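You operate a simulated robot arm through the tools that you are given. There is no shell and no other tool.

You are at the controls of a simulated robot arm. One attempt, no reset.

## Task
Feed two ON HOLD labels and stick them on the two trays on the bench top.
Fine: the first on the pecan tray, the second on the walnut tray; then lock the feed.

It is judged by the outcome, as a careful person would: the job done as asked, and still so three seconds after it is handed in. It fails if anything else is knocked over, pushed out of place, dropped, spilled or broken.

## Robot
A 6-joint arm with a three-finger gripper, fixed in place. Base frame: the origin is on the floor under the middle of its stand, x ahead of it, y to its left, z up. Lengths are in cm, angles in degrees, forces in N, time in s.
It reaches about 121.3 cm from its shoulder. Its first joint turns from -166.0 to 166.0 degrees. Payload 4.89 kg.
The TCP is the grasp point between the finger pads, 3 cm short of the fingertips. In the tool frame z runs along the fingers and y along their closing line. The gripper opens to 16.4 cm; its body begins 12.5 cm behind the TCP.
Orientation is that of the tool frame in the base frame, as [roll, pitch, yaw] about the fixed x, y, z axes, in that order (R = Rz(yaw) Ry(pitch) Rx(roll)). With the fingers straight down and closing along the base's y, the tool's x points along the base's -x, its y along +y and its z along -z.

## Interface
- The arm moves only by the tool apply_moves. Its argument "motion" is a list of rows, each a list of 3 entries, a list of its own where there are three numbers: the shift along the tool's x, y, z in cm, then the turn, a rotation vector about the tool's x, y, z in degrees, then the finger opening in cm, from 0 to 16.4. In form: [[[dx, dy, dz], [ax, ay, az], fingers], ...]. A call has 1 to 20 rows; each row is the pose to reach, as a shift and turn from the pose commanded when the call began, along the tool's axes at that moment. Each row takes 0.2 s and may step no farther than 5 cm and 8.6 degrees from the row before; otherwise, or with a gripper value out of range, the whole call is refused. Where a pose cannot be reached the arm comes as near as it can. A force on the tool above 80 N (or 10 N above the force at the start of the call, whichever is more), or a blocked arm, ends the call early, and 0.2 s more pass. Each finger travels about 10.8 cm/s and halts on what it meets, pressing with about 29 N; the grip force reading is that of the motor and also rises with nothing between the fingers. The clock runs only during rows and for 0.2 s after the last one: add rows that repeat a pose to give the fingers time. It gives the time, the measured TCP pose, the force on the tool (base axes), the opening and the grip force at its end, in the units of the frame above (readings bear some noise), with the torque about the TCP (base axes, N m) and any sound that the robot's microphone picked up.
- Cameras (640 x 400 px; columns grow to the right, rows downward): "scene" is fixed at [39.9, -49.9, 167.24]; the picture's right is [0.71, 0.71, -0.01], its down [0.71, -0.71, 0.04] and it looks along [0.02, -0.04, -1.00] (base axes); focal length 214 px, centre (320, 200). "wrist" rides on the gripper at [7.6, -0.2, -15.2] in the tool frame; the picture's right is [0.02, 1.00, 0.00], its down [-0.88, 0.02, -0.47] and it looks along [-0.47, 0.01, 0.88] (tool axes); focal length 247 px, centre (320, 200). There is no depth. A picture from a camera that has moved, and an enlarged one, comes with that camera's place and axes in the base frame and with its lens.
- get_image(camera): a new picture of that camera. No time passes.
- slide_trunk(by): moves the trunk up (or, below 0, down) by that many cm; the arm rides with it, the base frame stays. It gives what a move gives, with no picture.
- inspect(camera, box): a new picture of the part [left, top, right, bottom] of that camera's present view, enlarged. No time passes.
- close_job(): hands the job in; it is judged then, once.

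Places have to be worked out from the pictures, the camera data and where the tool is seen. Open the gripper and draw the arm clear of the work before you hand the job in, unless the task says otherwise.

The tools are called as name(argument=value, ...) on one line, values as JSON. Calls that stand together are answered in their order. apply_moves: Moves the arm, as the interface text tells. Its arguments: {"type":"object","properties":{"motion":{"type":"array","items":{"type":"array"}}},"required":["motion"]} The other tools are called the same way: slide_trunk (by) moves the trunk up or down; get_image (camera) takes a picture; inspect (camera, box) takes an enlarged picture of a part of a camera's view; close_job () hands the job in.

At the start:

```text
clock: 0.0
tcp_pos: [36.87, -33.07, 128.5]
orientation: [-180.0, 0.1, -170.2]
force: [-0.1, -1.3, 0.3]
moment: [0.02, 0.02, 0.0]
opening: 16.38
finger_force: 0.0
trunk travel left (down, up): [-20.0, 19.0]
```

scene: 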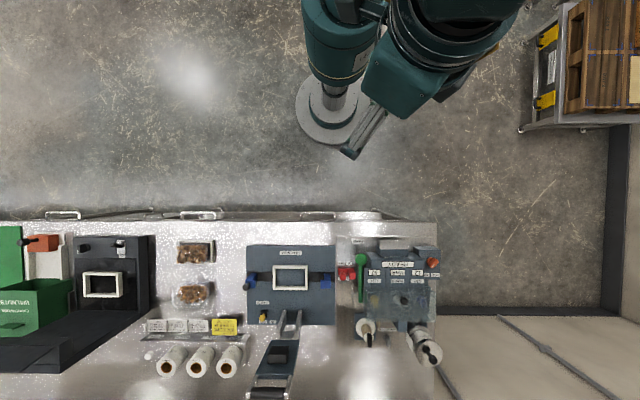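
wrist: 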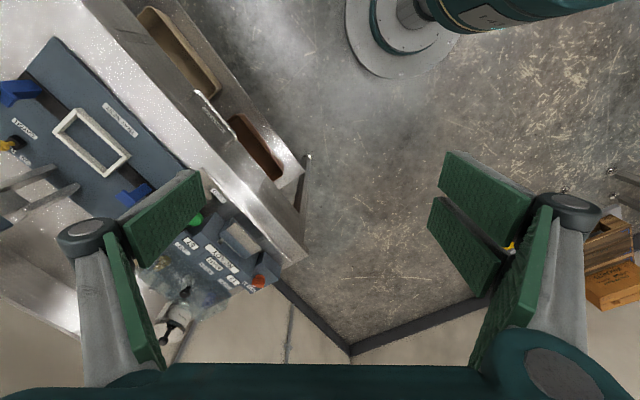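

I start by looking closely at the bench in the scene camera: the label machine, the trays and the label printer/feeder.

inspect(camera="scene", box=[330, 220, 460, 380])

inspect(camera="scene", box=[130, 220, 350, 400])

inspect(camera="scene", box=[0, 210, 170, 390])

```text
2.50 times, centred on (395, 300) of scene
camera zoom: at [39.9, -49.9, 167.24], right [0.71, 0.71, -0.01], down [0.71, -0.71, 0.04], along [0.02, -0.04, -1.0], focal length 536 px, centre (132, -50)
```

zoom: 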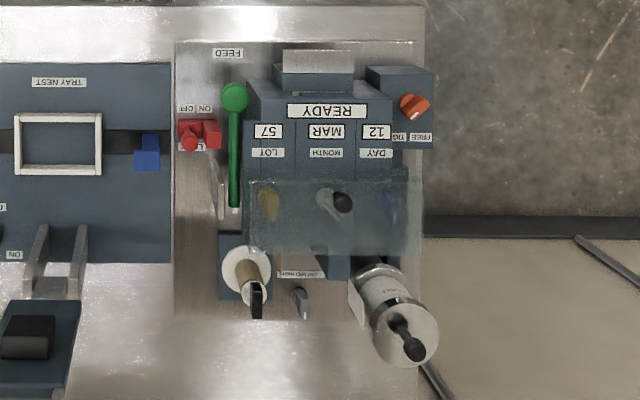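

```text
2.22 times, centred on (240, 310) of scene
camera zoom: at [39.9, -49.9, 167.24], right [0.71, 0.71, -0.01], down [0.71, -0.71, 0.04], along [0.02, -0.04, -1.0], focal length 477 px, centre (498, -44)
```

zoom: 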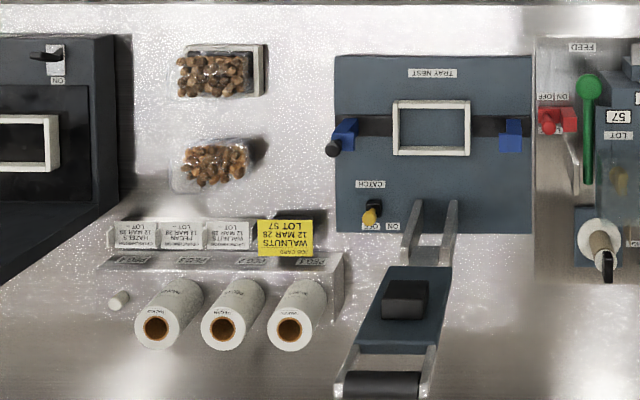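

```text
2.22 times, centred on (85, 300) of scene
camera zoom: at [39.9, -49.9, 167.24], right [0.71, 0.71, -0.01], down [0.71, -0.71, 0.04], along [0.02, -0.04, -1.0], focal length 477 px, centre (842, -22)
```

zoom: 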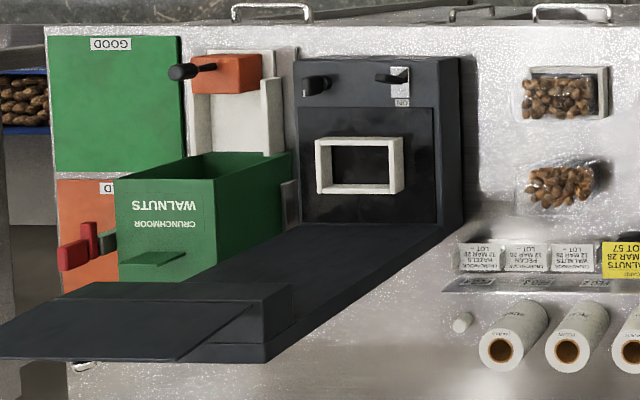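

Text is small; I'll look at what the wrist camera currently shows of the label machine.

inspect(camera="wrist", box=[130, 170, 310, 350])

inspect(camera="scene", box=[335, 235, 445, 305])

inspect(camera="scene", box=[340, 300, 450, 375])

```text
2.22 times, centred on (220, 260) of wrist
camera zoom: at [29.49, -34.59, 143.81], right [-0.19, 0.98, 0.0], down [0.86, 0.17, 0.47], along [0.47, 0.09, -0.88], focal length 549 px, centre (542, 67)
```

zoom: 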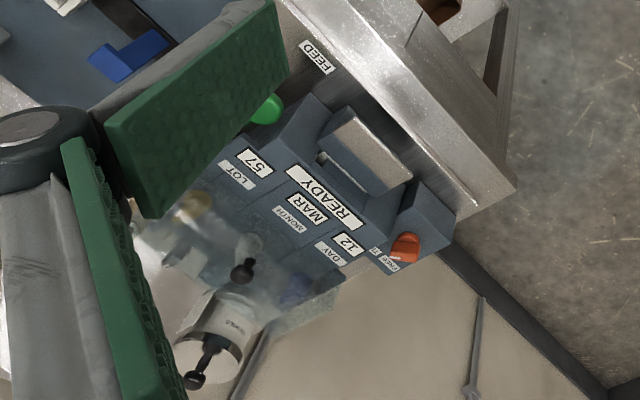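

```text
5.71 times, centred on (390, 270) of scene
camera zoom: at [39.9, -49.9, 167.24], right [0.71, 0.71, -0.01], down [0.71, -0.71, 0.04], along [0.02, -0.04, -1.0], focal length 1226 px, centre (-80, -200)
```

zoom: 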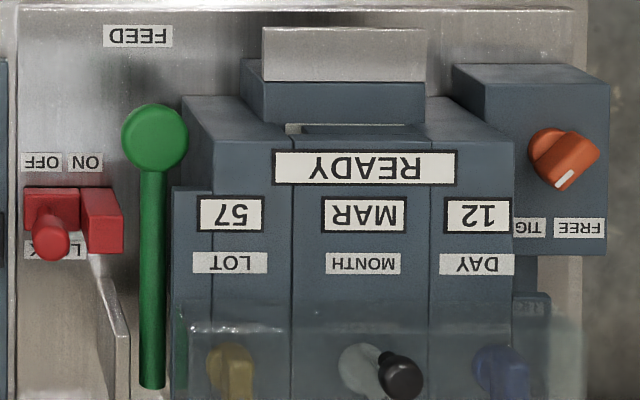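

```text
5.33 times, centred on (395, 338) of scene
camera zoom: at [39.9, -49.9, 167.24], right [0.71, 0.71, -0.01], down [0.71, -0.71, 0.04], along [0.02, -0.04, -1.0], focal length 1144 px, centre (-80, -533)
```

zoom: 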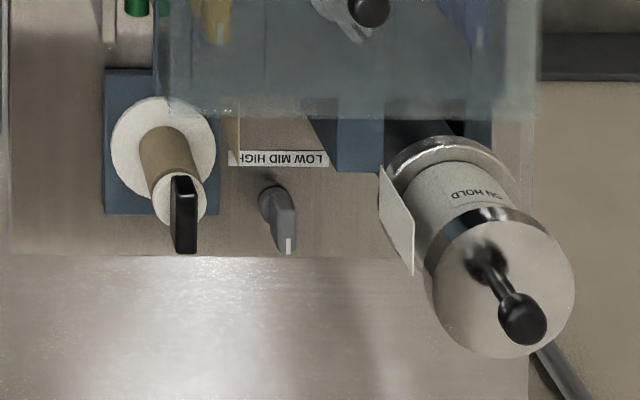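

The machine is loaded with an ON HOLD roll, with a green feed lever and a red LOCK switch; I estimate the READY panel near [72.6, -49.5, 100]. I'll move above it with the camera on the robot side looking toward the bench for a closer look.

apply_moves(motion=[[[-3.34, -1.2, 0.5], [0, 0, 7.83], 16.4], [[-6.69, -2.4, 1.0], [0, 0, 15.66], 16.4], [[-10.03, -3.6, 1.5], [0, 0, 23.49], 16.4], [[-13.37, -4.8, 2.0], [0, 0, 31.31], 16.4], [[-16.71, -6.0, 2.5], [0, 0, 39.14], 16.4], [[-20.06, -7.2, 3.0], [0, 0, 46.97], 16.4], [[-23.4, -8.4, 3.5], [0, 0, 54.8], 16.4]])

get_image(camera="wrist")

get_image(camera="scene")

```text
clock: 1.6
tcp_pos: [61.27, -37.14, 124.81]
orientation: [179.8, 0.0, 134.9]
force: [-1.7, -0.8, 0.4]
moment: [-0.03, -0.23, 0.02]
opening: 16.42
finger_force: 0.0
trunk travel left (down, up): [-20.0, 19.0]
```

```text
taken
camera wrist: at [55.86, -31.93, 140.19], right [0.69, 0.72, 0.0], down [0.63, -0.61, 0.47], along [0.34, -0.33, -0.88], focal length 247 px, centre (320, 200)
```

wrist: 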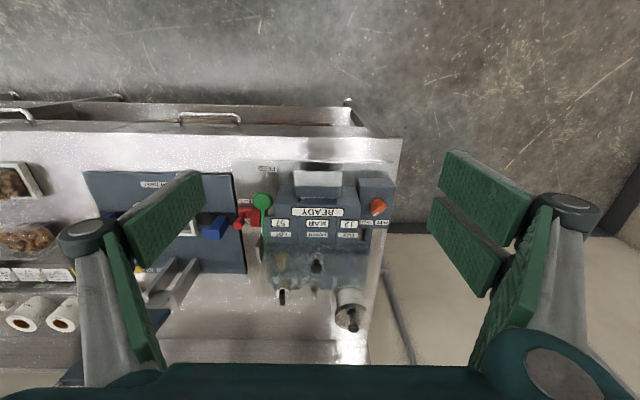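

```text
taken
```

scene: 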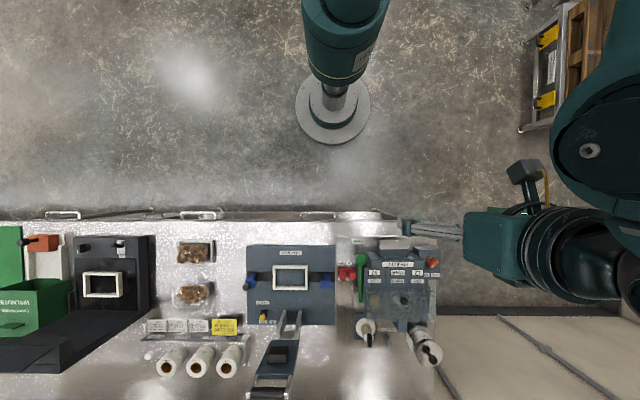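

Now enlarge the machine in the wrist view.

inspect(camera="wrist", box=[225, 155, 405, 265])

inspect(camera="wrist", box=[220, 230, 400, 345])

```text
3.56 times, centred on (315, 210) of wrist
camera zoom: at [55.86, -31.93, 140.19], right [0.69, 0.72, 0.0], down [0.63, -0.61, 0.47], along [0.34, -0.33, -0.88], focal length 878 px, centre (338, 164)
```

zoom: 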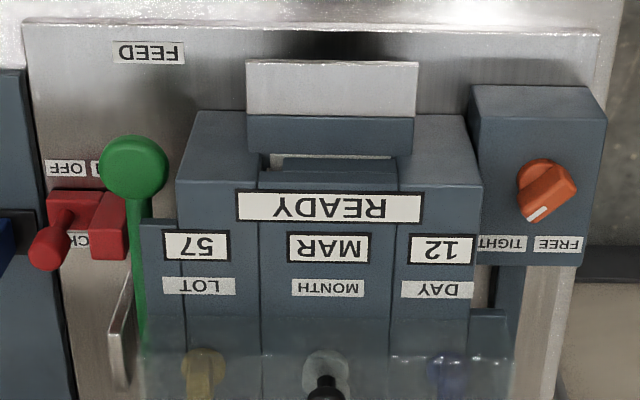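

```text
3.48 times, centred on (310, 288) of wrist
camera zoom: at [55.86, -31.93, 140.19], right [0.69, 0.72, 0.0], down [0.63, -0.61, 0.47], along [0.34, -0.33, -0.88], focal length 859 px, centre (355, -104)
```

zoom: 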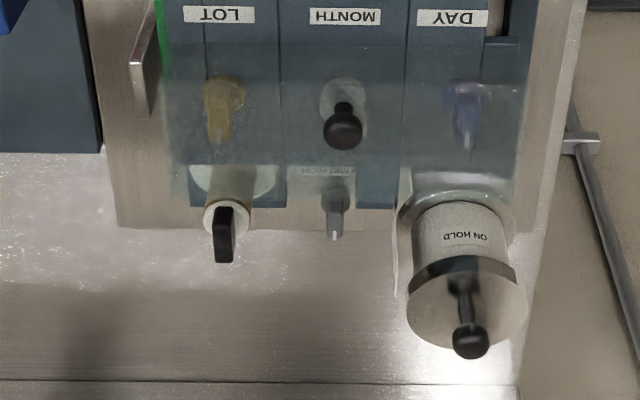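

LOCK switch looks to be at OFF now and knob near TIGHT. I'll tilt the wrist to get a lower, more frontal view of the machine to understand the label exit and the lever.

apply_moves(motion=[[[1.1, 0, 4.1], [0, -7.4, 0], 16.4], [[2.2, 0, 8.2], [0, -14.8, 0], 16.4], [[3.3, 0, 12.4], [0, -22.2, 0], 16.4], [[4.4, 0, 16.6], [0, -29.6, 0], 16.4], [[5.6, 0, 20.8], [0, -37, 0], 16.4]])

get_image(camera="wrist")

inspect(camera="wrist", box=[190, 100, 430, 260])

```text
clock: 2.8
tcp_pos: [57.62, -33.38, 104.09]
orientation: [179.9, 37.2, 135.1]
force: [0.5, 0.1, -0.7]
moment: [-0.06, -0.06, 0.04]
opening: 16.38
finger_force: 0.1
trunk travel left (down, up): [-20.0, 19.0]
```

```text
taken
camera wrist: at [46.72, -22.75, 111.77], right [0.69, 0.72, -0.01], down [0.31, -0.28, 0.91], along [0.65, -0.63, -0.42], focal length 247 px, centre (320, 200)
```

wrist: 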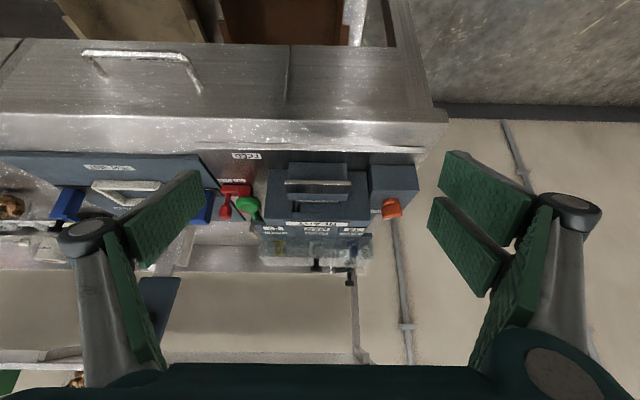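

```text
2.50 times, centred on (310, 180) of wrist
camera zoom: at [46.72, -22.75, 111.77], right [0.69, 0.72, -0.01], down [0.31, -0.28, 0.91], along [0.65, -0.63, -0.42], focal length 617 px, centre (345, 250)
```

zoom: 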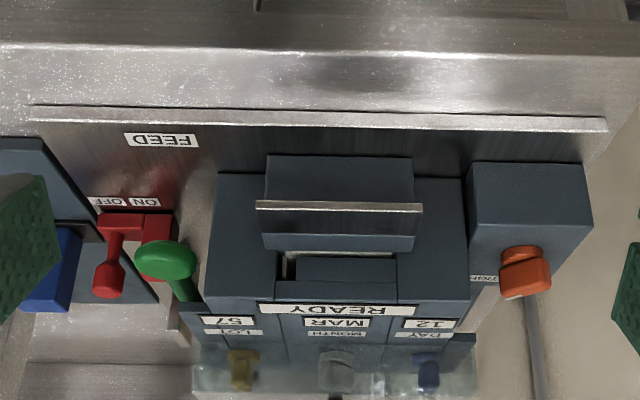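

The machine has a label shelf (metal plate) in front of a slot, a red toggle leaning to OFF, and the green lever with ball near [65.1, -57, 96]. I'll untilt and raise, then go round to view the lever from the side.

apply_moves(motion=[[[-3.4, 0, -2.65], [0, 7.4, 0], 16.4], [[-6.8, 0, -5.3], [0, 14.8, 0], 16.4], [[-10.2, 0, -7.95], [0, 22.2, 0], 16.4], [[-13.6, 0, -10.6], [0, 29.6, 0], 16.4], [[-17.0, 0, -13.25], [0, 37, 0], 16.4]])

```text
clock: 4.0
tcp_pos: [61.22, -37.36, 125.12]
orientation: [179.9, 0.0, 135.0]
force: [-1.6, 0.8, -0.1]
moment: [-0.12, -0.12, 0.02]
opening: 16.44
finger_force: 0.0
trunk travel left (down, up): [-20.0, 19.0]
```

Now yaw by 90° and move to the left of the lever at the same height.

apply_moves(motion=[[[-1.85, -2.45, 0], [0, 0, -8.18], 16.4], [[-3.71, -4.89, 0], [0, 0, -16.36], 16.4], [[-5.56, -7.34, 0], [0, 0, -24.55], 16.4], [[-7.42, -9.78, 0], [0, 0, -32.73], 16.4], [[-9.27, -12.23, 0], [0, 0, -40.91], 16.4], [[-11.13, -14.67, 0], [0, 0, -49.09], 16.4], [[-12.98, -17.12, 0], [0, 0, -57.27], 16.4], [[-14.84, -19.56, 0], [0, 0, -65.45], 16.4], [[-16.69, -22.01, 0], [0, 0, -73.64], 16.4], [[-18.55, -24.45, 0], [0, 0, -81.82], 16.4], [[-20.4, -26.9, 0], [0, 0, -90], 16.4]])

get_image(camera="wrist")

get_image(camera="scene")

```text
clock: 6.4
tcp_pos: [56.85, -70.74, 125.04]
orientation: [-179.9, 0.0, -134.8]
force: [0.6, 0.7, 0.9]
moment: [-0.18, 0.03, 0.03]
opening: 16.39
finger_force: 0.1
trunk travel left (down, up): [-20.0, 19.0]
```

```text
taken
camera wrist: at [51.67, -76.24, 140.33], right [-0.72, 0.69, 0.0], down [0.61, 0.64, 0.47], along [0.33, 0.34, -0.88], focal length 247 px, centre (320, 200)
```

wrist: 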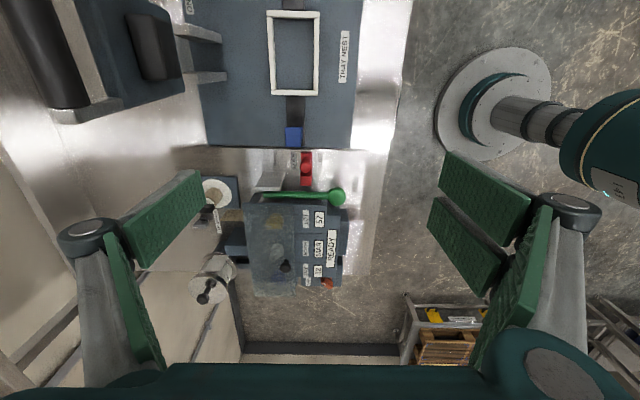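

```text
taken
```

scene: 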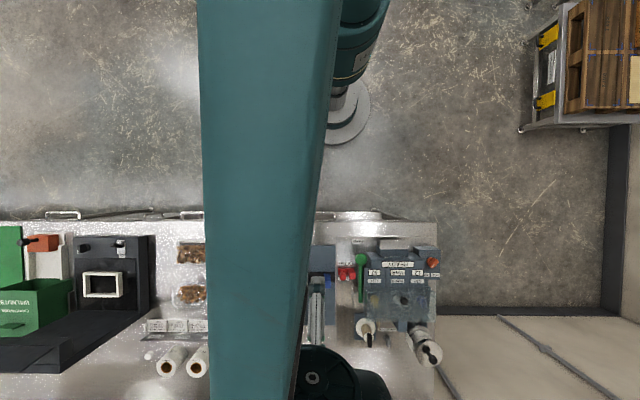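

Lower and tilt to see the lever and lock from the side.

apply_moves(motion=[[[0, 0, 3.4], [0, -7.4, 0], 16.4], [[0, 0, 6.8], [0, -14.8, 0], 16.4], [[0, 0, 10.2], [0, -22.2, 0], 16.4], [[0, 0, 13.6], [0, -29.6, 0], 16.4], [[0, 0, 17], [0, -37, 0], 16.4]])

get_image(camera="wrist")

inspect(camera="wrist", box=[190, 90, 400, 230])

```text
clock: 7.6
tcp_pos: [56.81, -70.44, 108.04]
orientation: [-179.9, 37.1, -134.8]
force: [-0.1, 2.1, 1.5]
moment: [-0.33, 0.1, -0.1]
opening: 16.42
finger_force: 0.0
trunk travel left (down, up): [-20.0, 19.0]
```

```text
taken
camera wrist: at [46.25, -81.49, 115.7], right [-0.72, 0.69, -0.01], down [0.28, 0.31, 0.91], along [0.63, 0.65, -0.42], focal length 247 px, centre (320, 200)
```

wrist: 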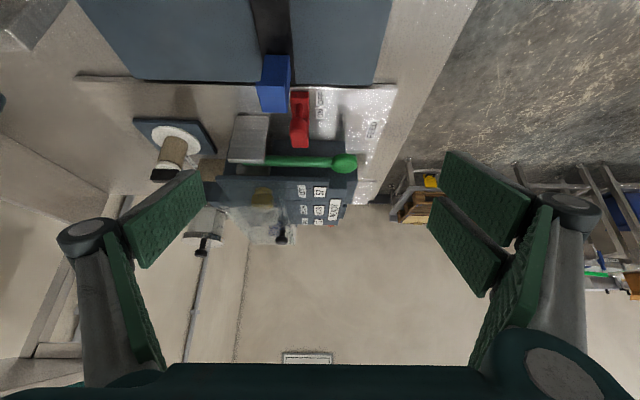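

```text
2.86 times, centred on (295, 160) of wrist
camera zoom: at [46.25, -81.49, 115.7], right [-0.72, 0.69, -0.01], down [0.28, 0.31, 0.91], along [0.63, 0.65, -0.42], focal length 706 px, centre (391, 314)
```

zoom: 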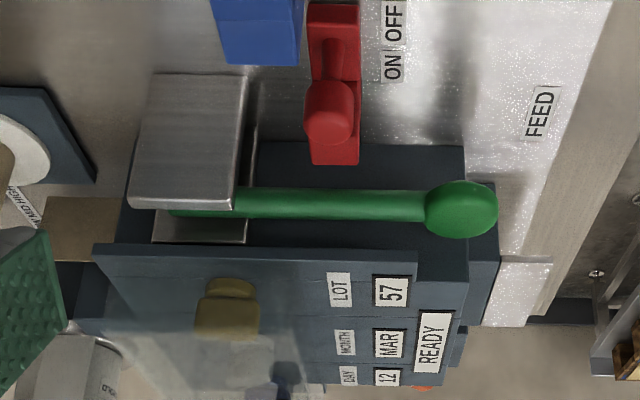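

The lever is a horizontal rod hinged at the far end in a bracket, ball at about [65.1,-57,96]; the lock toggle knob is at about [65.5,-66.1,94.5] on the OFF side. I now rise and head toward the trays for a look.

apply_moves(motion=[[[-2.05, 0, -2.72], [0, 7.4, 0], 16.4], [[-4.09, 0, -5.43], [0, 14.8, 0], 16.4], [[-6.14, 0, -8.15], [0, 22.2, 0], 16.4], [[-8.18, 0, -10.86], [0, 29.6, 0], 16.4], [[-10.23, 0, -13.58], [0, 37, 0], 16.4]])

```text
clock: 8.8
tcp_pos: [56.61, -70.77, 124.89]
orientation: [-179.9, 0.0, -135.0]
force: [0.2, -0.9, -0.2]
moment: [0.23, -0.09, 0.01]
opening: 16.38
finger_force: 0.0
trunk travel left (down, up): [-20.0, 19.0]
```

Now go to a view above the trays.

apply_moves(motion=[[[3.75, 1.34, 0], [0, 0, 7.5], 16.4], [[7.5, 2.68, 0], [0, 0, 15], 16.4], [[11.25, 4.03, 0], [0, 0, 22.5], 16.4], [[15, 5.37, 0], [0, 0, 30], 16.4], [[18.75, 6.71, 0], [0, 0, 37.5], 16.4], [[22.5, 8.05, 0], [0, 0, 45], 16.4], [[26.25, 9.39, 0], [0, 0, 52.5], 16.4], [[30, 10.73, 0], [0, 0, 60], 16.4], [[33.75, 12.08, 0], [0, 0, 67.5], 16.4], [[37.5, 13.42, 0], [0, 0, 75], 16.4], [[41.25, 14.76, 0], [0, 0, 82.5], 16.4], [[45, 16.1, 0], [0, 0, 90], 16.4]])

get_image(camera="wrist")

inspect(camera="wrist", box=[220, 120, 420, 250])

inspect(camera="wrist", box=[210, 230, 420, 360])

```text
clock: 11.4
tcp_pos: [13.64, -91.21, 124.88]
orientation: [-179.9, 0.1, 135.0]
force: [1.6, 1.2, 1.2]
moment: [-0.11, 0.19, -0.02]
opening: 16.42
finger_force: 0.1
trunk travel left (down, up): [-20.0, 19.0]
```

```text
taken
camera wrist: at [8.22, -86.0, 140.21], right [0.69, 0.72, 0.0], down [0.64, -0.61, 0.47], along [0.34, -0.33, -0.88], focal length 247 px, centre (320, 200)
```

wrist: 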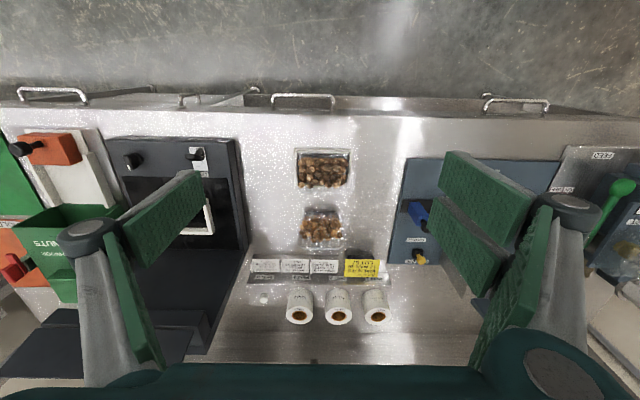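

```text
3.08 times, centred on (320, 185) of wrist
camera zoom: at [8.22, -86.0, 140.21], right [0.69, 0.72, 0.0], down [0.64, -0.61, 0.47], along [0.34, -0.33, -0.88], focal length 760 px, centre (320, 246)
```

zoom: 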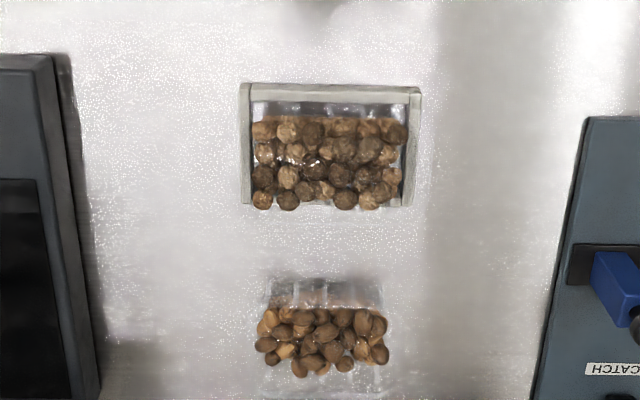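

```text
3.05 times, centred on (315, 295) of wrist
camera zoom: at [8.22, -86.0, 140.21], right [0.69, 0.72, 0.0], down [0.64, -0.61, 0.47], along [0.34, -0.33, -0.88], focal length 753 px, centre (335, -90)
```

zoom: 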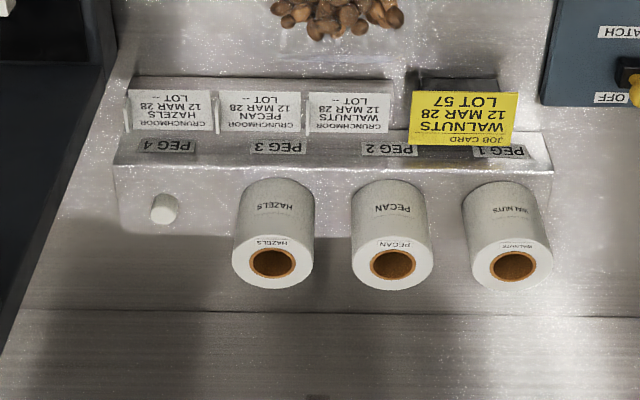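

The trays: a near one and a far one; I need a closer look to tell pecans from walnuts. I move the camera nearer.

apply_moves(motion=[[[-2, 0, 4.2], [0, 0, 0], 16.4], [[-4, 0, 8.4], [0, 0, 0], 16.4], [[-6, 0, 12.6], [0, 0, 0], 16.4], [[-8, 0, 16.8], [0, 0, 0], 16.4]])

get_image(camera="wrist")

inspect(camera="wrist", box=[260, 90, 370, 165])

inspect(camera="wrist", box=[260, 165, 370, 240])

```text
clock: 12.4
tcp_pos: [19.46, -97.08, 108.19]
orientation: [179.9, 0.1, 135.0]
force: [-0.8, 2.3, 0.7]
moment: [-0.16, -0.12, -0.03]
opening: 16.4
finger_force: 0.1
trunk travel left (down, up): [-20.0, 19.0]
```

```text
taken
camera wrist: at [13.99, -91.76, 123.5], right [0.69, 0.72, 0.0], down [0.64, -0.61, 0.47], along [0.34, -0.33, -0.88], focal length 247 px, centre (320, 200)
```

wrist: 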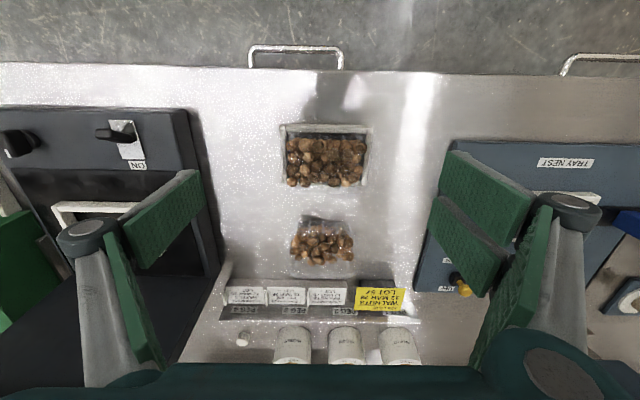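

```text
5.33 times, centred on (315, 128) of wrist
camera zoom: at [13.99, -91.76, 123.5], right [0.69, 0.72, 0.0], down [0.64, -0.61, 0.47], along [0.34, -0.33, -0.88], focal length 1317 px, centre (347, 587)
```

zoom: 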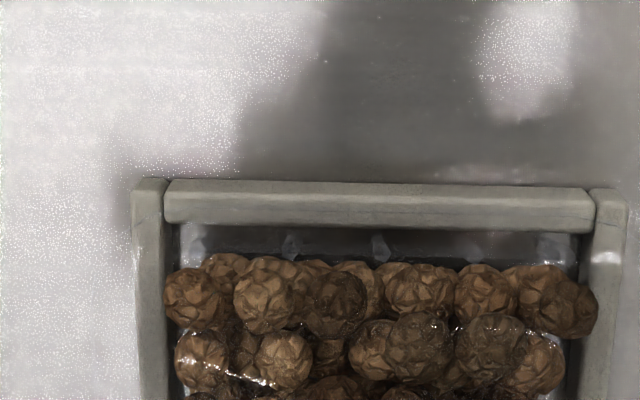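

```text
5.33 times, centred on (315, 202) of wrist
camera zoom: at [13.99, -91.76, 123.5], right [0.69, 0.72, 0.0], down [0.64, -0.61, 0.47], along [0.34, -0.33, -0.88], focal length 1317 px, centre (347, 187)
```

zoom: 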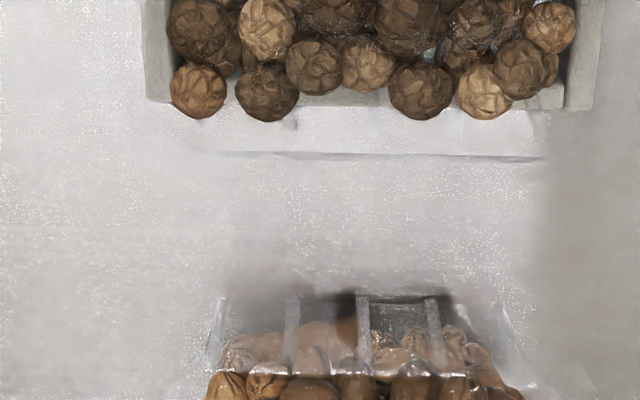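

inspect(camera="wrist", box=[265, 195, 385, 280])

inspect(camera="wrist", box=[260, 110, 390, 205])

```text
4.71 times, centred on (325, 238) of wrist
camera zoom: at [13.99, -91.76, 123.5], right [0.69, 0.72, 0.0], down [0.64, -0.61, 0.47], along [0.34, -0.33, -0.88], focal length 1162 px, centre (296, 24)
```

zoom: 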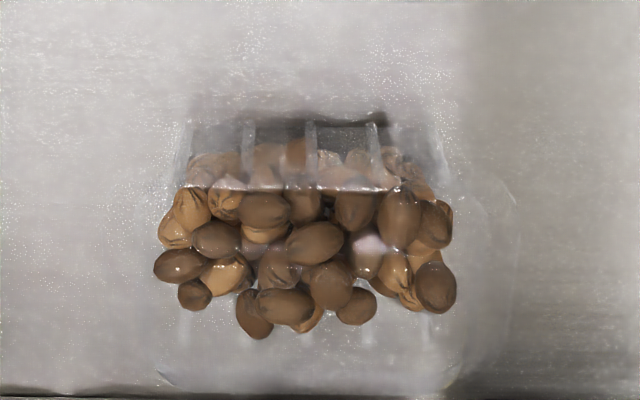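

```text
4.21 times, centred on (325, 158) of wrist
camera zoom: at [13.99, -91.76, 123.5], right [0.69, 0.72, 0.0], down [0.64, -0.61, 0.47], along [0.34, -0.33, -0.88], focal length 1040 px, centre (299, 379)
```

zoom: 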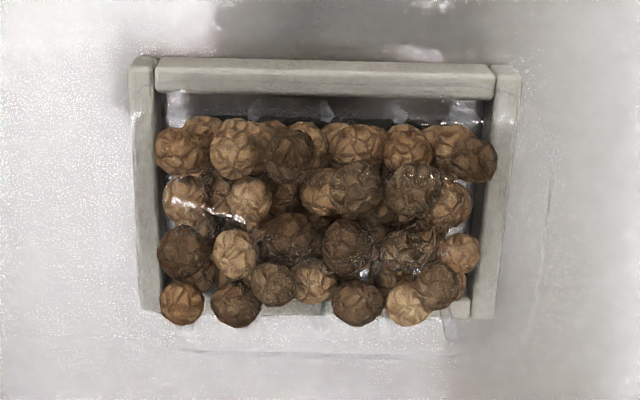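

Near tray holds walnuts (wrinkled, in a grey frame), far tray holds pecans (smooth). I now raise and return to the lever, with the tool's single finger set to press the green ball from above.

apply_moves(motion=[[[0, 2.0, -4], [0, 0, -5.6], 16.4], [[0, 5.0, -8], [0, 0, -11.2], 16.4], [[0, 8.5, -11.5], [0, 0, -16.8], 16.4], [[0.1, 12.5, -12], [0, 0, -22.5], 16.4], [[0.1, 16.5, -12], [0, 0, -28.1], 16.4], [[0.1, 20.5, -12], [0, 0, -33.7], 16.4], [[0.1, 24.5, -12], [0, 0, -39.4], 15], [[0.2, 28.5, -12], [0, 0, -45], 14], [[0.2, 32.5, -12], [0, 0, -50.6], 13], [[0.2, 36.5, -12], [0, 0, -56.2], 12], [[0.2, 40.5, -12], [0, 0, -61.9], 11], [[0.3, 44.5, -12], [0, 0, -67.5], 10], [[0.3, 48.5, -12], [0, 0, -73.1], 9], [[0.3, 52.5, -12], [0, 0, -78.7], 8], [[0.3, 56.5, -12], [0, 0, -84.4], 7], [[0.3, 59.4, -12], [0, 0, -90], 6], [[0.3, 59.4, -12], [0, 0, -90], 6]])

get_image(camera="wrist")

get_image(camera="scene")

```text
clock: 16.0
tcp_pos: [61.05, -54.66, 120.25]
orientation: [-179.9, 0.1, -134.8]
force: [0.0, 0.5, 1.1]
moment: [-0.03, 0.06, -0.03]
opening: 6.01
finger_force: 0.1
trunk travel left (down, up): [-20.0, 19.0]
```

```text
taken
camera wrist: at [55.91, -60.31, 135.59], right [-0.72, 0.69, 0.0], down [0.61, 0.64, 0.47], along [0.33, 0.34, -0.88], focal length 247 px, centre (320, 200)
```

wrist: 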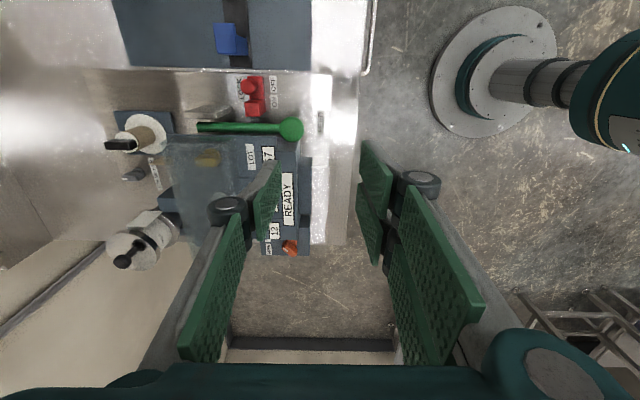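

```text
taken
```

scene: 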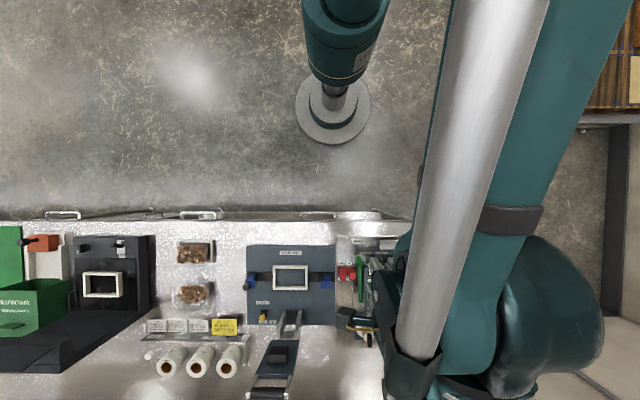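

The ball is confirmed around [65.3,-57.2,96]. I descend so the finger tips are just above it and check.

apply_moves(motion=[[[0, 0, 4], [0, 0, 0], 6], [[0, 0, 8], [0, 0, 0], 6], [[0, 0, 12], [0, 0, 0], 6], [[0, 0, 15], [0, 0, 0], 6]])

get_image(camera="wrist")

inspect(camera="wrist", box=[190, 50, 420, 250])

```text
clock: 17.0
tcp_pos: [61.12, -54.54, 105.17]
orientation: [-179.8, 0.1, -134.9]
force: [-1.3, 0.5, -0.1]
moment: [-0.04, 0.0, 0.03]
opening: 6.02
finger_force: 0.1
trunk travel left (down, up): [-20.0, 19.0]
```

```text
taken
camera wrist: at [55.97, -60.2, 120.52], right [-0.72, 0.69, 0.0], down [0.61, 0.64, 0.47], along [0.33, 0.34, -0.88], focal length 247 px, centre (320, 200)
```

wrist: 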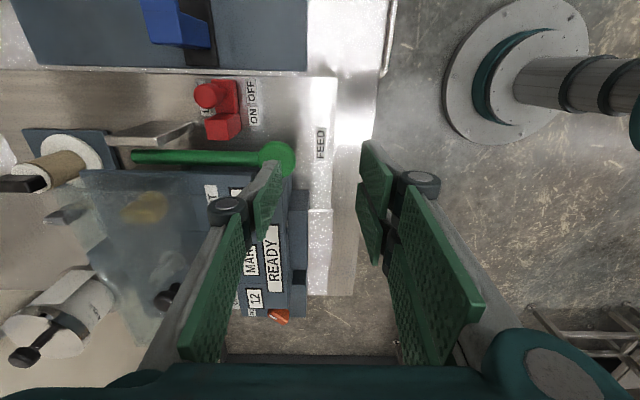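

```text
2.00 times, centred on (305, 150) of wrist
camera zoom: at [55.97, -60.2, 120.52], right [-0.72, 0.69, 0.0], down [0.61, 0.64, 0.47], along [0.33, 0.34, -0.88], focal length 494 px, centre (350, 300)
```

zoom: 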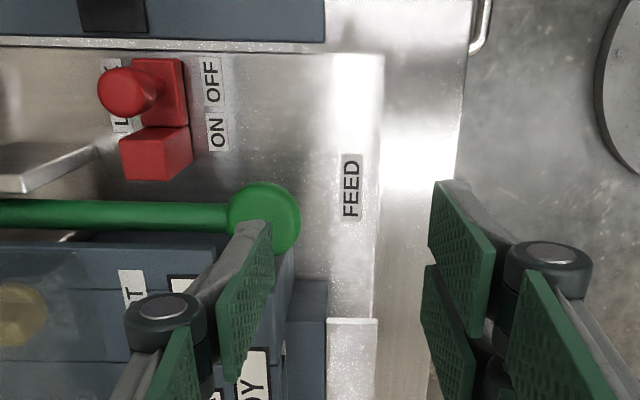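

The single finger's tip sits just over the ball. I'll shift slightly toward the ball's centre and descend slowly, watching the force.

apply_moves(motion=[[[-0.4, -0.6, 1.5], [0, 0, 0], 6], [[-0.4, -0.6, 3.0], [0, 0, 0], 6], [[-0.4, -0.6, 3.6], [0, 0, 0], 6], [[-0.4, -0.6, 4.2], [0, 0, 0], 6], [[-0.4, -0.6, 4.6], [0, 0, 0], 6], [[-0.4, -0.6, 5.0], [0, 0, 0], 6]])

inspect(camera="wrist", box=[190, 50, 420, 250])

```text
clock: 18.4
tcp_pos: [61.84, -54.84, 100.36]
orientation: [-180.0, 0.2, -134.9]
force: [0.7, 0.1, -0.5]
moment: [0.0, 0.02, -0.02]
opening: 6.03
finger_force: 0.0
trunk travel left (down, up): [-20.0, 19.0]
```

```text
2.00 times, centred on (305, 150) of wrist
camera zoom: at [56.66, -60.42, 115.58], right [-0.72, 0.69, 0.0], down [0.61, 0.64, 0.47], along [0.33, 0.34, -0.88], focal length 494 px, centre (350, 300)
```

zoom: 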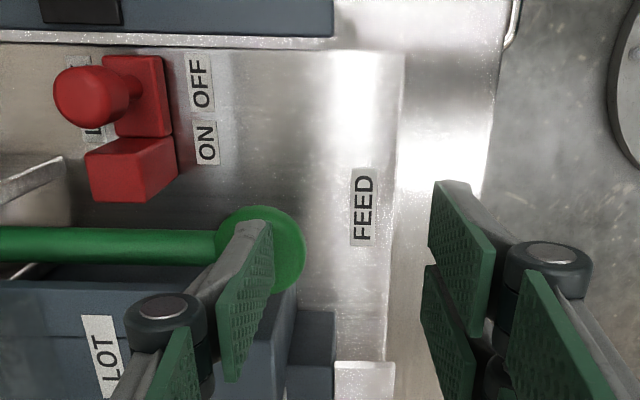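

No contact yet at tip z≈97.4. Continue descending in small steps.

apply_moves(motion=[[[0, 0, 0.4], [0, 0, 0], 6], [[0, 0, 0.8], [0, 0, 0], 6], [[0, 0, 1.2], [0, 0, 0], 6], [[0, 0, 1.6], [0, 0, 0], 6]])

inspect(camera="wrist", box=[190, 50, 420, 250])

```text
clock: 19.4
tcp_pos: [61.84, -54.87, 98.66]
orientation: [-179.9, 0.1, -134.9]
force: [-0.4, 0.2, 1.1]
moment: [0.0, -0.07, 0.01]
opening: 6.03
finger_force: 0.0
trunk travel left (down, up): [-20.0, 19.0]
```

```text
2.00 times, centred on (305, 150) of wrist
camera zoom: at [56.61, -60.42, 113.94], right [-0.72, 0.69, 0.0], down [0.61, 0.64, 0.47], along [0.33, 0.34, -0.88], focal length 494 px, centre (350, 300)
```

zoom: 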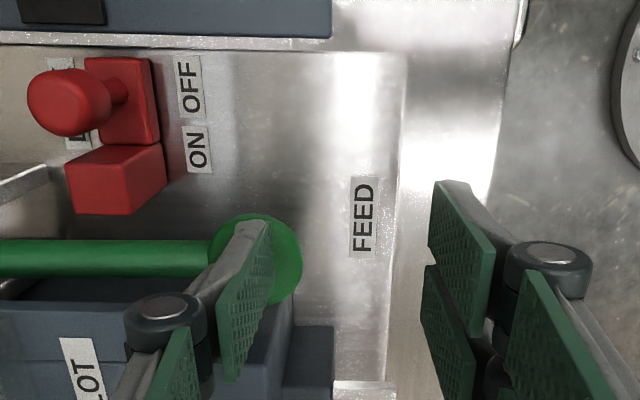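

The force is still about 1 N; continue down a bit more and watch.

apply_moves(motion=[[[0, 0, 0.4], [0, 0, 0], 6], [[0, 0, 0.8], [0, 0, 0], 6], [[0, 0, 1.2], [0, 0, 0], 6]])

inspect(camera="wrist", box=[190, 50, 420, 250])

```text
clock: 20.2
tcp_pos: [61.8, -54.94, 97.36]
orientation: [-179.9, 0.1, -135.0]
force: [0.5, 0.5, 1.5]
moment: [-0.01, -0.05, 0.04]
opening: 6.0
finger_force: 0.0
trunk travel left (down, up): [-20.0, 19.0]
```

```text
2.00 times, centred on (305, 150) of wrist
camera zoom: at [56.64, -60.44, 112.69], right [-0.72, 0.69, 0.0], down [0.61, 0.64, 0.47], along [0.33, 0.34, -0.88], focal length 494 px, centre (350, 300)
```

zoom: 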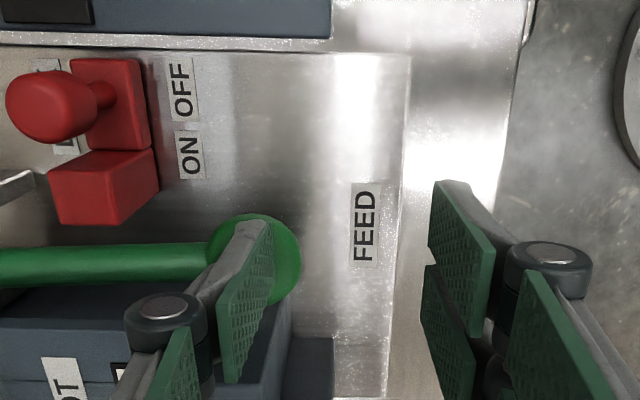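

The ball is following the finger down (rod now tilts) with a light force — so pressing works. I continue until it bottoms.

apply_moves(motion=[[[0, 0, 0.4], [0, 0, 0], 6], [[0, 0, 0.8], [0, 0, 0], 6], [[0, 0, 1.2], [0, 0, 0], 6]])

inspect(camera="wrist", box=[190, 50, 420, 250])

```text
clock: 21.0
tcp_pos: [61.75, -54.85, 96.09]
orientation: [180.0, 0.2, -134.9]
force: [0.2, -1.1, 1.2]
moment: [0.01, -0.03, -0.01]
opening: 6.03
finger_force: 0.2
trunk travel left (down, up): [-20.0, 19.0]
```

```text
2.00 times, centred on (305, 150) of wrist
camera zoom: at [56.63, -60.42, 111.53], right [-0.72, 0.69, 0.0], down [0.61, 0.64, 0.47], along [0.33, 0.34, -0.88], focal length 494 px, centre (350, 300)
```

zoom: 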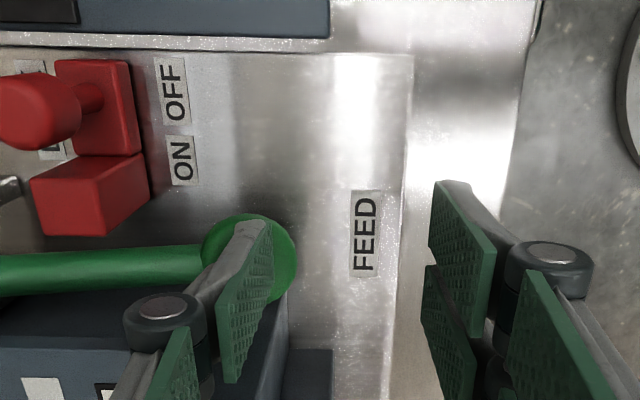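

apply_moves(motion=[[[0, 0, 0.4], [0, 0, 0], 6], [[0, 0, 0.8], [0, 0, 0], 6], [[0, 0, 1.2], [0, 0, 0], 6]])

inspect(camera="wrist", box=[190, 50, 420, 250])

```text
clock: 21.8
tcp_pos: [61.82, -54.87, 95.14]
orientation: [-179.9, 0.1, -134.9]
force: [0.5, -2.2, 14.8]
moment: [-0.39, -0.52, -0.06]
opening: 6.12
finger_force: 1.8
trunk travel left (down, up): [-20.0, 19.0]
```

```text
2.00 times, centred on (305, 150) of wrist
camera zoom: at [56.63, -60.32, 110.51], right [-0.72, 0.69, 0.0], down [0.61, 0.64, 0.47], along [0.33, 0.34, -0.88], focal length 494 px, centre (350, 300)
```

zoom: 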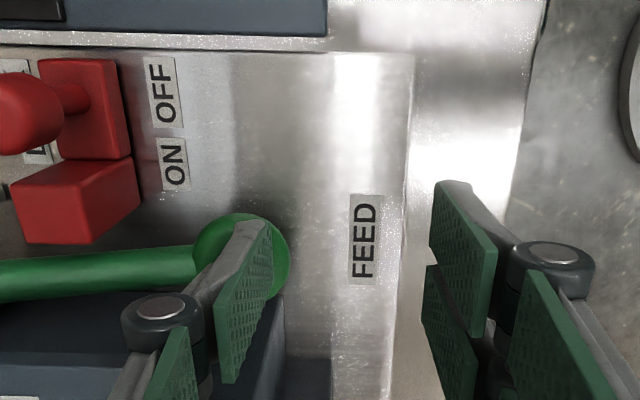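

Force rose to 15 N at TCP z≈95.1 — the lever seems at its stop. I press a hair more, then release and see whether a label came out.

apply_moves(motion=[[[0, 0, 0.3], [0, 0, 0], 6], [[0, 0, 0.3], [0, 0, 0], 6]])

get_image(camera="wrist")

```text
clock: 22.4
tcp_pos: [61.93, -54.82, 94.8]
orientation: [-179.8, 0.1, -134.8]
force: [7.9, -4.8, 40.3]
moment: [-1.04, -1.52, 0.0]
opening: 6.73
finger_force: 7.4
trunk travel left (down, up): [-20.0, 19.0]
```

```text
taken
camera wrist: at [56.59, -60.3, 110.25], right [-0.72, 0.69, 0.0], down [0.61, 0.64, 0.47], along [0.33, 0.34, -0.88], focal length 247 px, centre (320, 200)
```

wrist: 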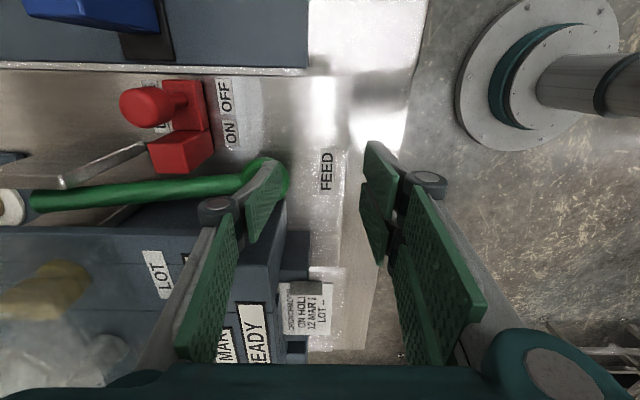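

A label "ON HOLD 12 MAR .. LOT --" now sits on the shelf. I release the lever by rising straight up.

apply_moves(motion=[[[0, 0, -0.8], [0, 0, 0], 6], [[0, 0, -1.8], [0, 0, 0], 6], [[0, 0, -3], [0, 0, 0], 6], [[0, 0, -5], [0, 0, 0], 6], [[0, 0, -8.5], [0, 0, 0], 6]])

get_image(camera="wrist")

inspect(camera="wrist", box=[230, 100, 380, 310])

```text
clock: 23.6
tcp_pos: [62.04, -54.65, 103.09]
orientation: [-179.9, 0.0, -134.9]
force: [1.1, -0.3, -0.6]
moment: [0.11, 0.07, 0.0]
opening: 5.99
finger_force: 0.0
trunk travel left (down, up): [-20.0, 19.0]
```

```text
taken
camera wrist: at [56.83, -60.22, 118.42], right [-0.72, 0.69, 0.0], down [0.61, 0.64, 0.47], along [0.33, 0.34, -0.88], focal length 247 px, centre (320, 200)
```

wrist: 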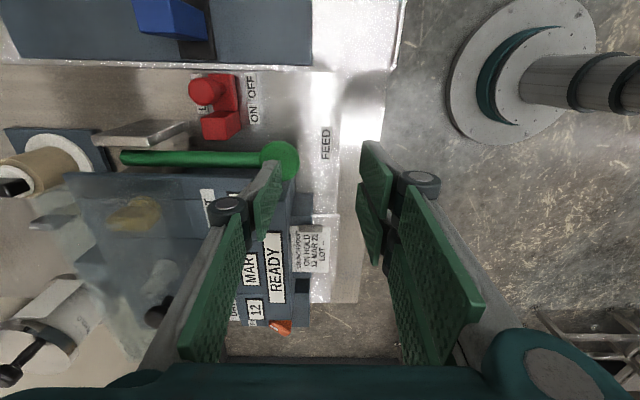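

```text
1.90 times, centred on (305, 205) of wrist
camera zoom: at [56.83, -60.22, 118.42], right [-0.72, 0.69, 0.0], down [0.61, 0.64, 0.47], along [0.33, 0.34, -0.88], focal length 470 px, centre (349, 190)
```

zoom: 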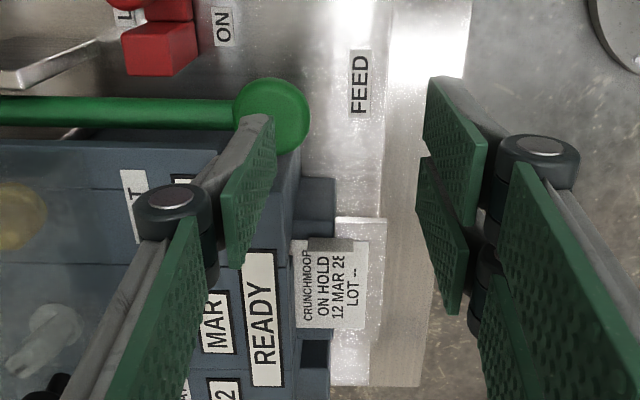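

The lever sprang back and the label "CRUNCHMOOR / ON HOLD / 12 MAR 28 / LOT --" is on the shelf. I tilt and look from the side to learn the label's height, slope and overhang.

apply_moves(motion=[[[1, 0.5, -3], [0, -7.4, 0], 8], [[2, 1, -5], [0, -14.8, 0], 10], [[3, 1.5, -5], [0, -22.2, 0], 12], [[4, 2, -5], [0, -29.6, 0], 14], [[5.2, 2.5, -5], [0, -37, 0], 16.4], [[5.2, 2.5, -5], [0, -37, 0], 16.4]])

get_image(camera="wrist")

inspect(camera="wrist", box=[270, 150, 390, 260])

```text
clock: 25.0
tcp_pos: [56.36, -56.85, 108.22]
orientation: [-180.0, 37.1, -134.9]
force: [0.6, -0.9, -0.6]
moment: [0.1, -0.02, -0.01]
opening: 16.41
finger_force: 0.1
trunk travel left (down, up): [-20.0, 19.0]
```

```text
taken
camera wrist: at [45.81, -67.77, 115.85], right [-0.72, 0.69, -0.01], down [0.28, 0.31, 0.91], along [0.64, 0.65, -0.42], focal length 247 px, centre (320, 200)
```

wrist: 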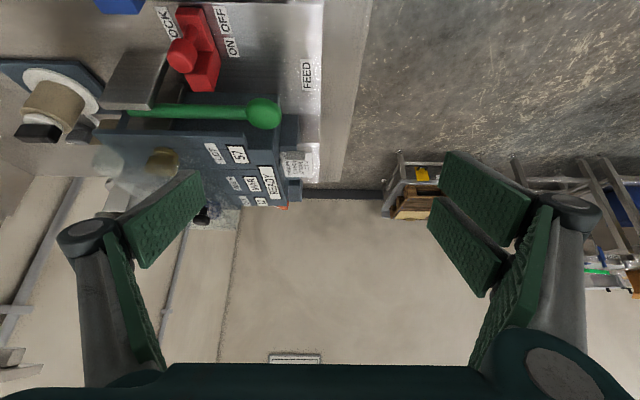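

```text
3.64 times, centred on (330, 205) of wrist
camera zoom: at [45.81, -67.77, 115.85], right [-0.72, 0.69, -0.01], down [0.28, 0.31, 0.91], along [0.64, 0.65, -0.42], focal length 898 px, centre (284, 182)
```

zoom: 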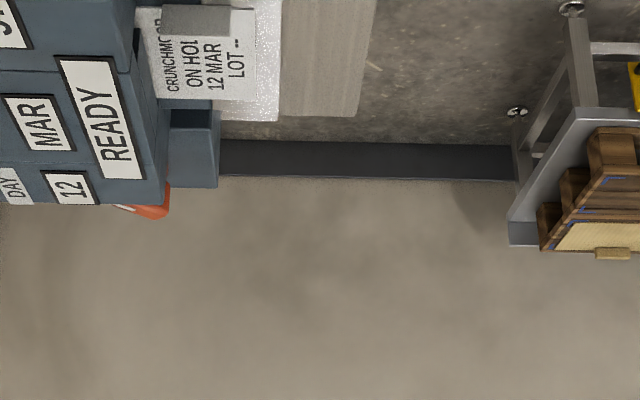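

inspect(camera="wrist", box=[235, 90, 335, 215])

```text
3.20 times, centred on (285, 152) of wrist
camera zoom: at [45.81, -67.77, 115.85], right [-0.72, 0.69, -0.01], down [0.28, 0.31, 0.91], along [0.64, 0.65, -0.42], focal length 790 px, centre (432, 352)
```

zoom: 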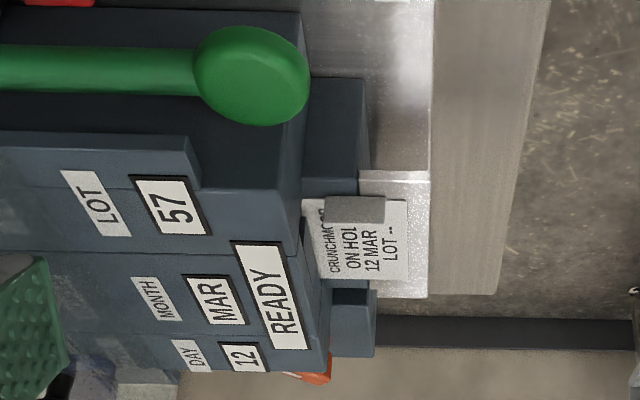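

There is a grey upright tab at the label's left edge (perhaps a lifted edge for gripping). I'll go to a frontal low view to see its shape.

apply_moves(motion=[[[-2.1, 0, -2.8], [0, 7.4, 0], 16.4], [[-4.2, 0, -5.6], [0, 14.8, 0], 16.4], [[-6.0, 0, -8.0], [0, 22.2, 0], 16.4], [[-8.0, 0, -10.6], [0, 29.6, 0], 16.4], [[-10.2, 0, -13.5], [0, 37, 0], 16.4]])

```text
clock: 26.2
tcp_pos: [56.03, -56.82, 125.03]
orientation: [-179.8, 0.0, -134.9]
force: [0.1, -0.7, -0.7]
moment: [0.17, -0.06, -0.02]
opening: 16.4
finger_force: 0.1
trunk travel left (down, up): [-20.0, 19.0]
```

apply_moves(motion=[[[-1.5, 1.44, 0], [0, 0, 8.18], 16.4], [[-3.0, 2.87, 0], [0, 0, 16.36], 16.4], [[-4.5, 4.31, 0], [0, 0, 24.55], 16.4], [[-6.0, 5.75, 0], [0, 0, 32.73], 16.4], [[-7.5, 7.18, 0], [0, 0, 40.91], 16.4], [[-9.0, 8.62, 0], [0, 0, 49.09], 16.4], [[-10.5, 10.05, 0], [0, 0, 57.27], 16.4], [[-12.0, 11.49, 0], [0, 0, 65.45], 16.4], [[-13.5, 12.93, 0], [0, 0, 73.64], 16.4], [[-15.0, 14.36, 0], [0, 0, 81.82], 16.4], [[-16.5, 15.8, 0], [0, 0, 90], 16.4]])

inspect(camera="wrist", box=[220, 160, 420, 300])

```text
clock: 28.6
tcp_pos: [56.83, -33.87, 125.05]
orientation: [179.9, 0.0, 134.9]
force: [0.2, -0.9, 0.3]
moment: [0.08, 0.07, -0.01]
opening: 16.41
finger_force: 0.2
trunk travel left (down, up): [-20.0, 19.0]
```

```text
2.86 times, centred on (320, 230) of wrist
camera zoom: at [51.43, -28.6, 140.46], right [0.69, 0.72, 0.0], down [0.63, -0.61, 0.47], along [0.34, -0.33, -0.88], focal length 706 px, centre (320, 114)
```

zoom: 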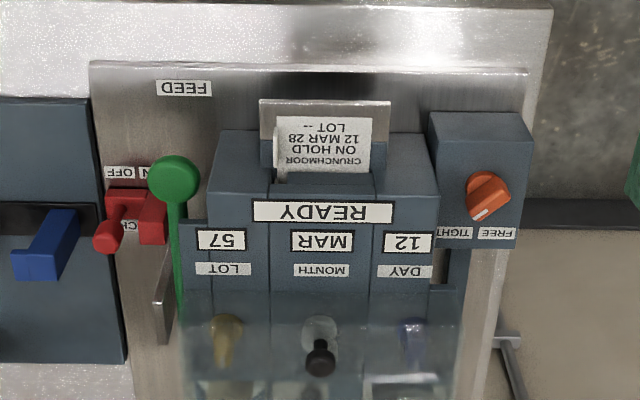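

Now tilt and lower for the frontal low view of the shelf.

apply_moves(motion=[[[0.2, 0, 4], [0, -7.5, 0], 16.4], [[0.4, 0, 8], [0, -15, 0], 16.4], [[0.6, 0, 12], [0, -22.5, 0], 16.4], [[0.8, 0, 16], [0, -30, 0], 16.4], [[1.0, 0, 19], [0, -37.5, 0], 16.4], [[1.0, 0, 22], [0, -45, 0], 16.4], [[1.0, 0, 23.5], [0, -52, 0], 16.4]])

get_image(camera="wrist")

inspect(camera="wrist", box=[250, 110, 390, 220])

```text
clock: 30.2
tcp_pos: [56.22, -33.18, 101.82]
orientation: [179.8, 52.1, 135.1]
force: [-1.4, -1.2, 0.1]
moment: [0.01, -0.07, 0.06]
opening: 16.41
finger_force: 0.1
trunk travel left (down, up): [-20.0, 19.0]
```

```text
taken
camera wrist: at [44.38, -21.52, 105.23], right [0.7, 0.72, -0.02], down [0.13, -0.11, 0.99], along [0.71, -0.69, -0.17], focal length 247 px, centre (320, 200)
```

wrist: 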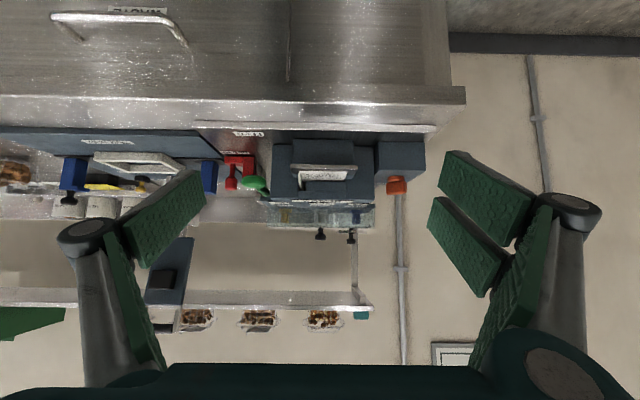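

```text
3.64 times, centred on (320, 165) of wrist
camera zoom: at [44.38, -21.52, 105.23], right [0.7, 0.72, -0.02], down [0.13, -0.11, 0.99], along [0.71, -0.69, -0.17], focal length 898 px, centre (320, 327)
```

zoom: 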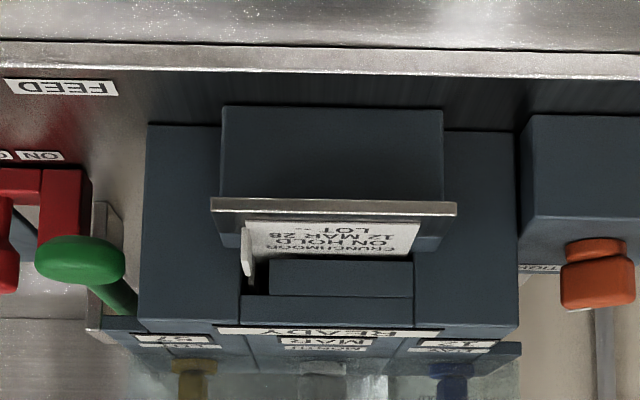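

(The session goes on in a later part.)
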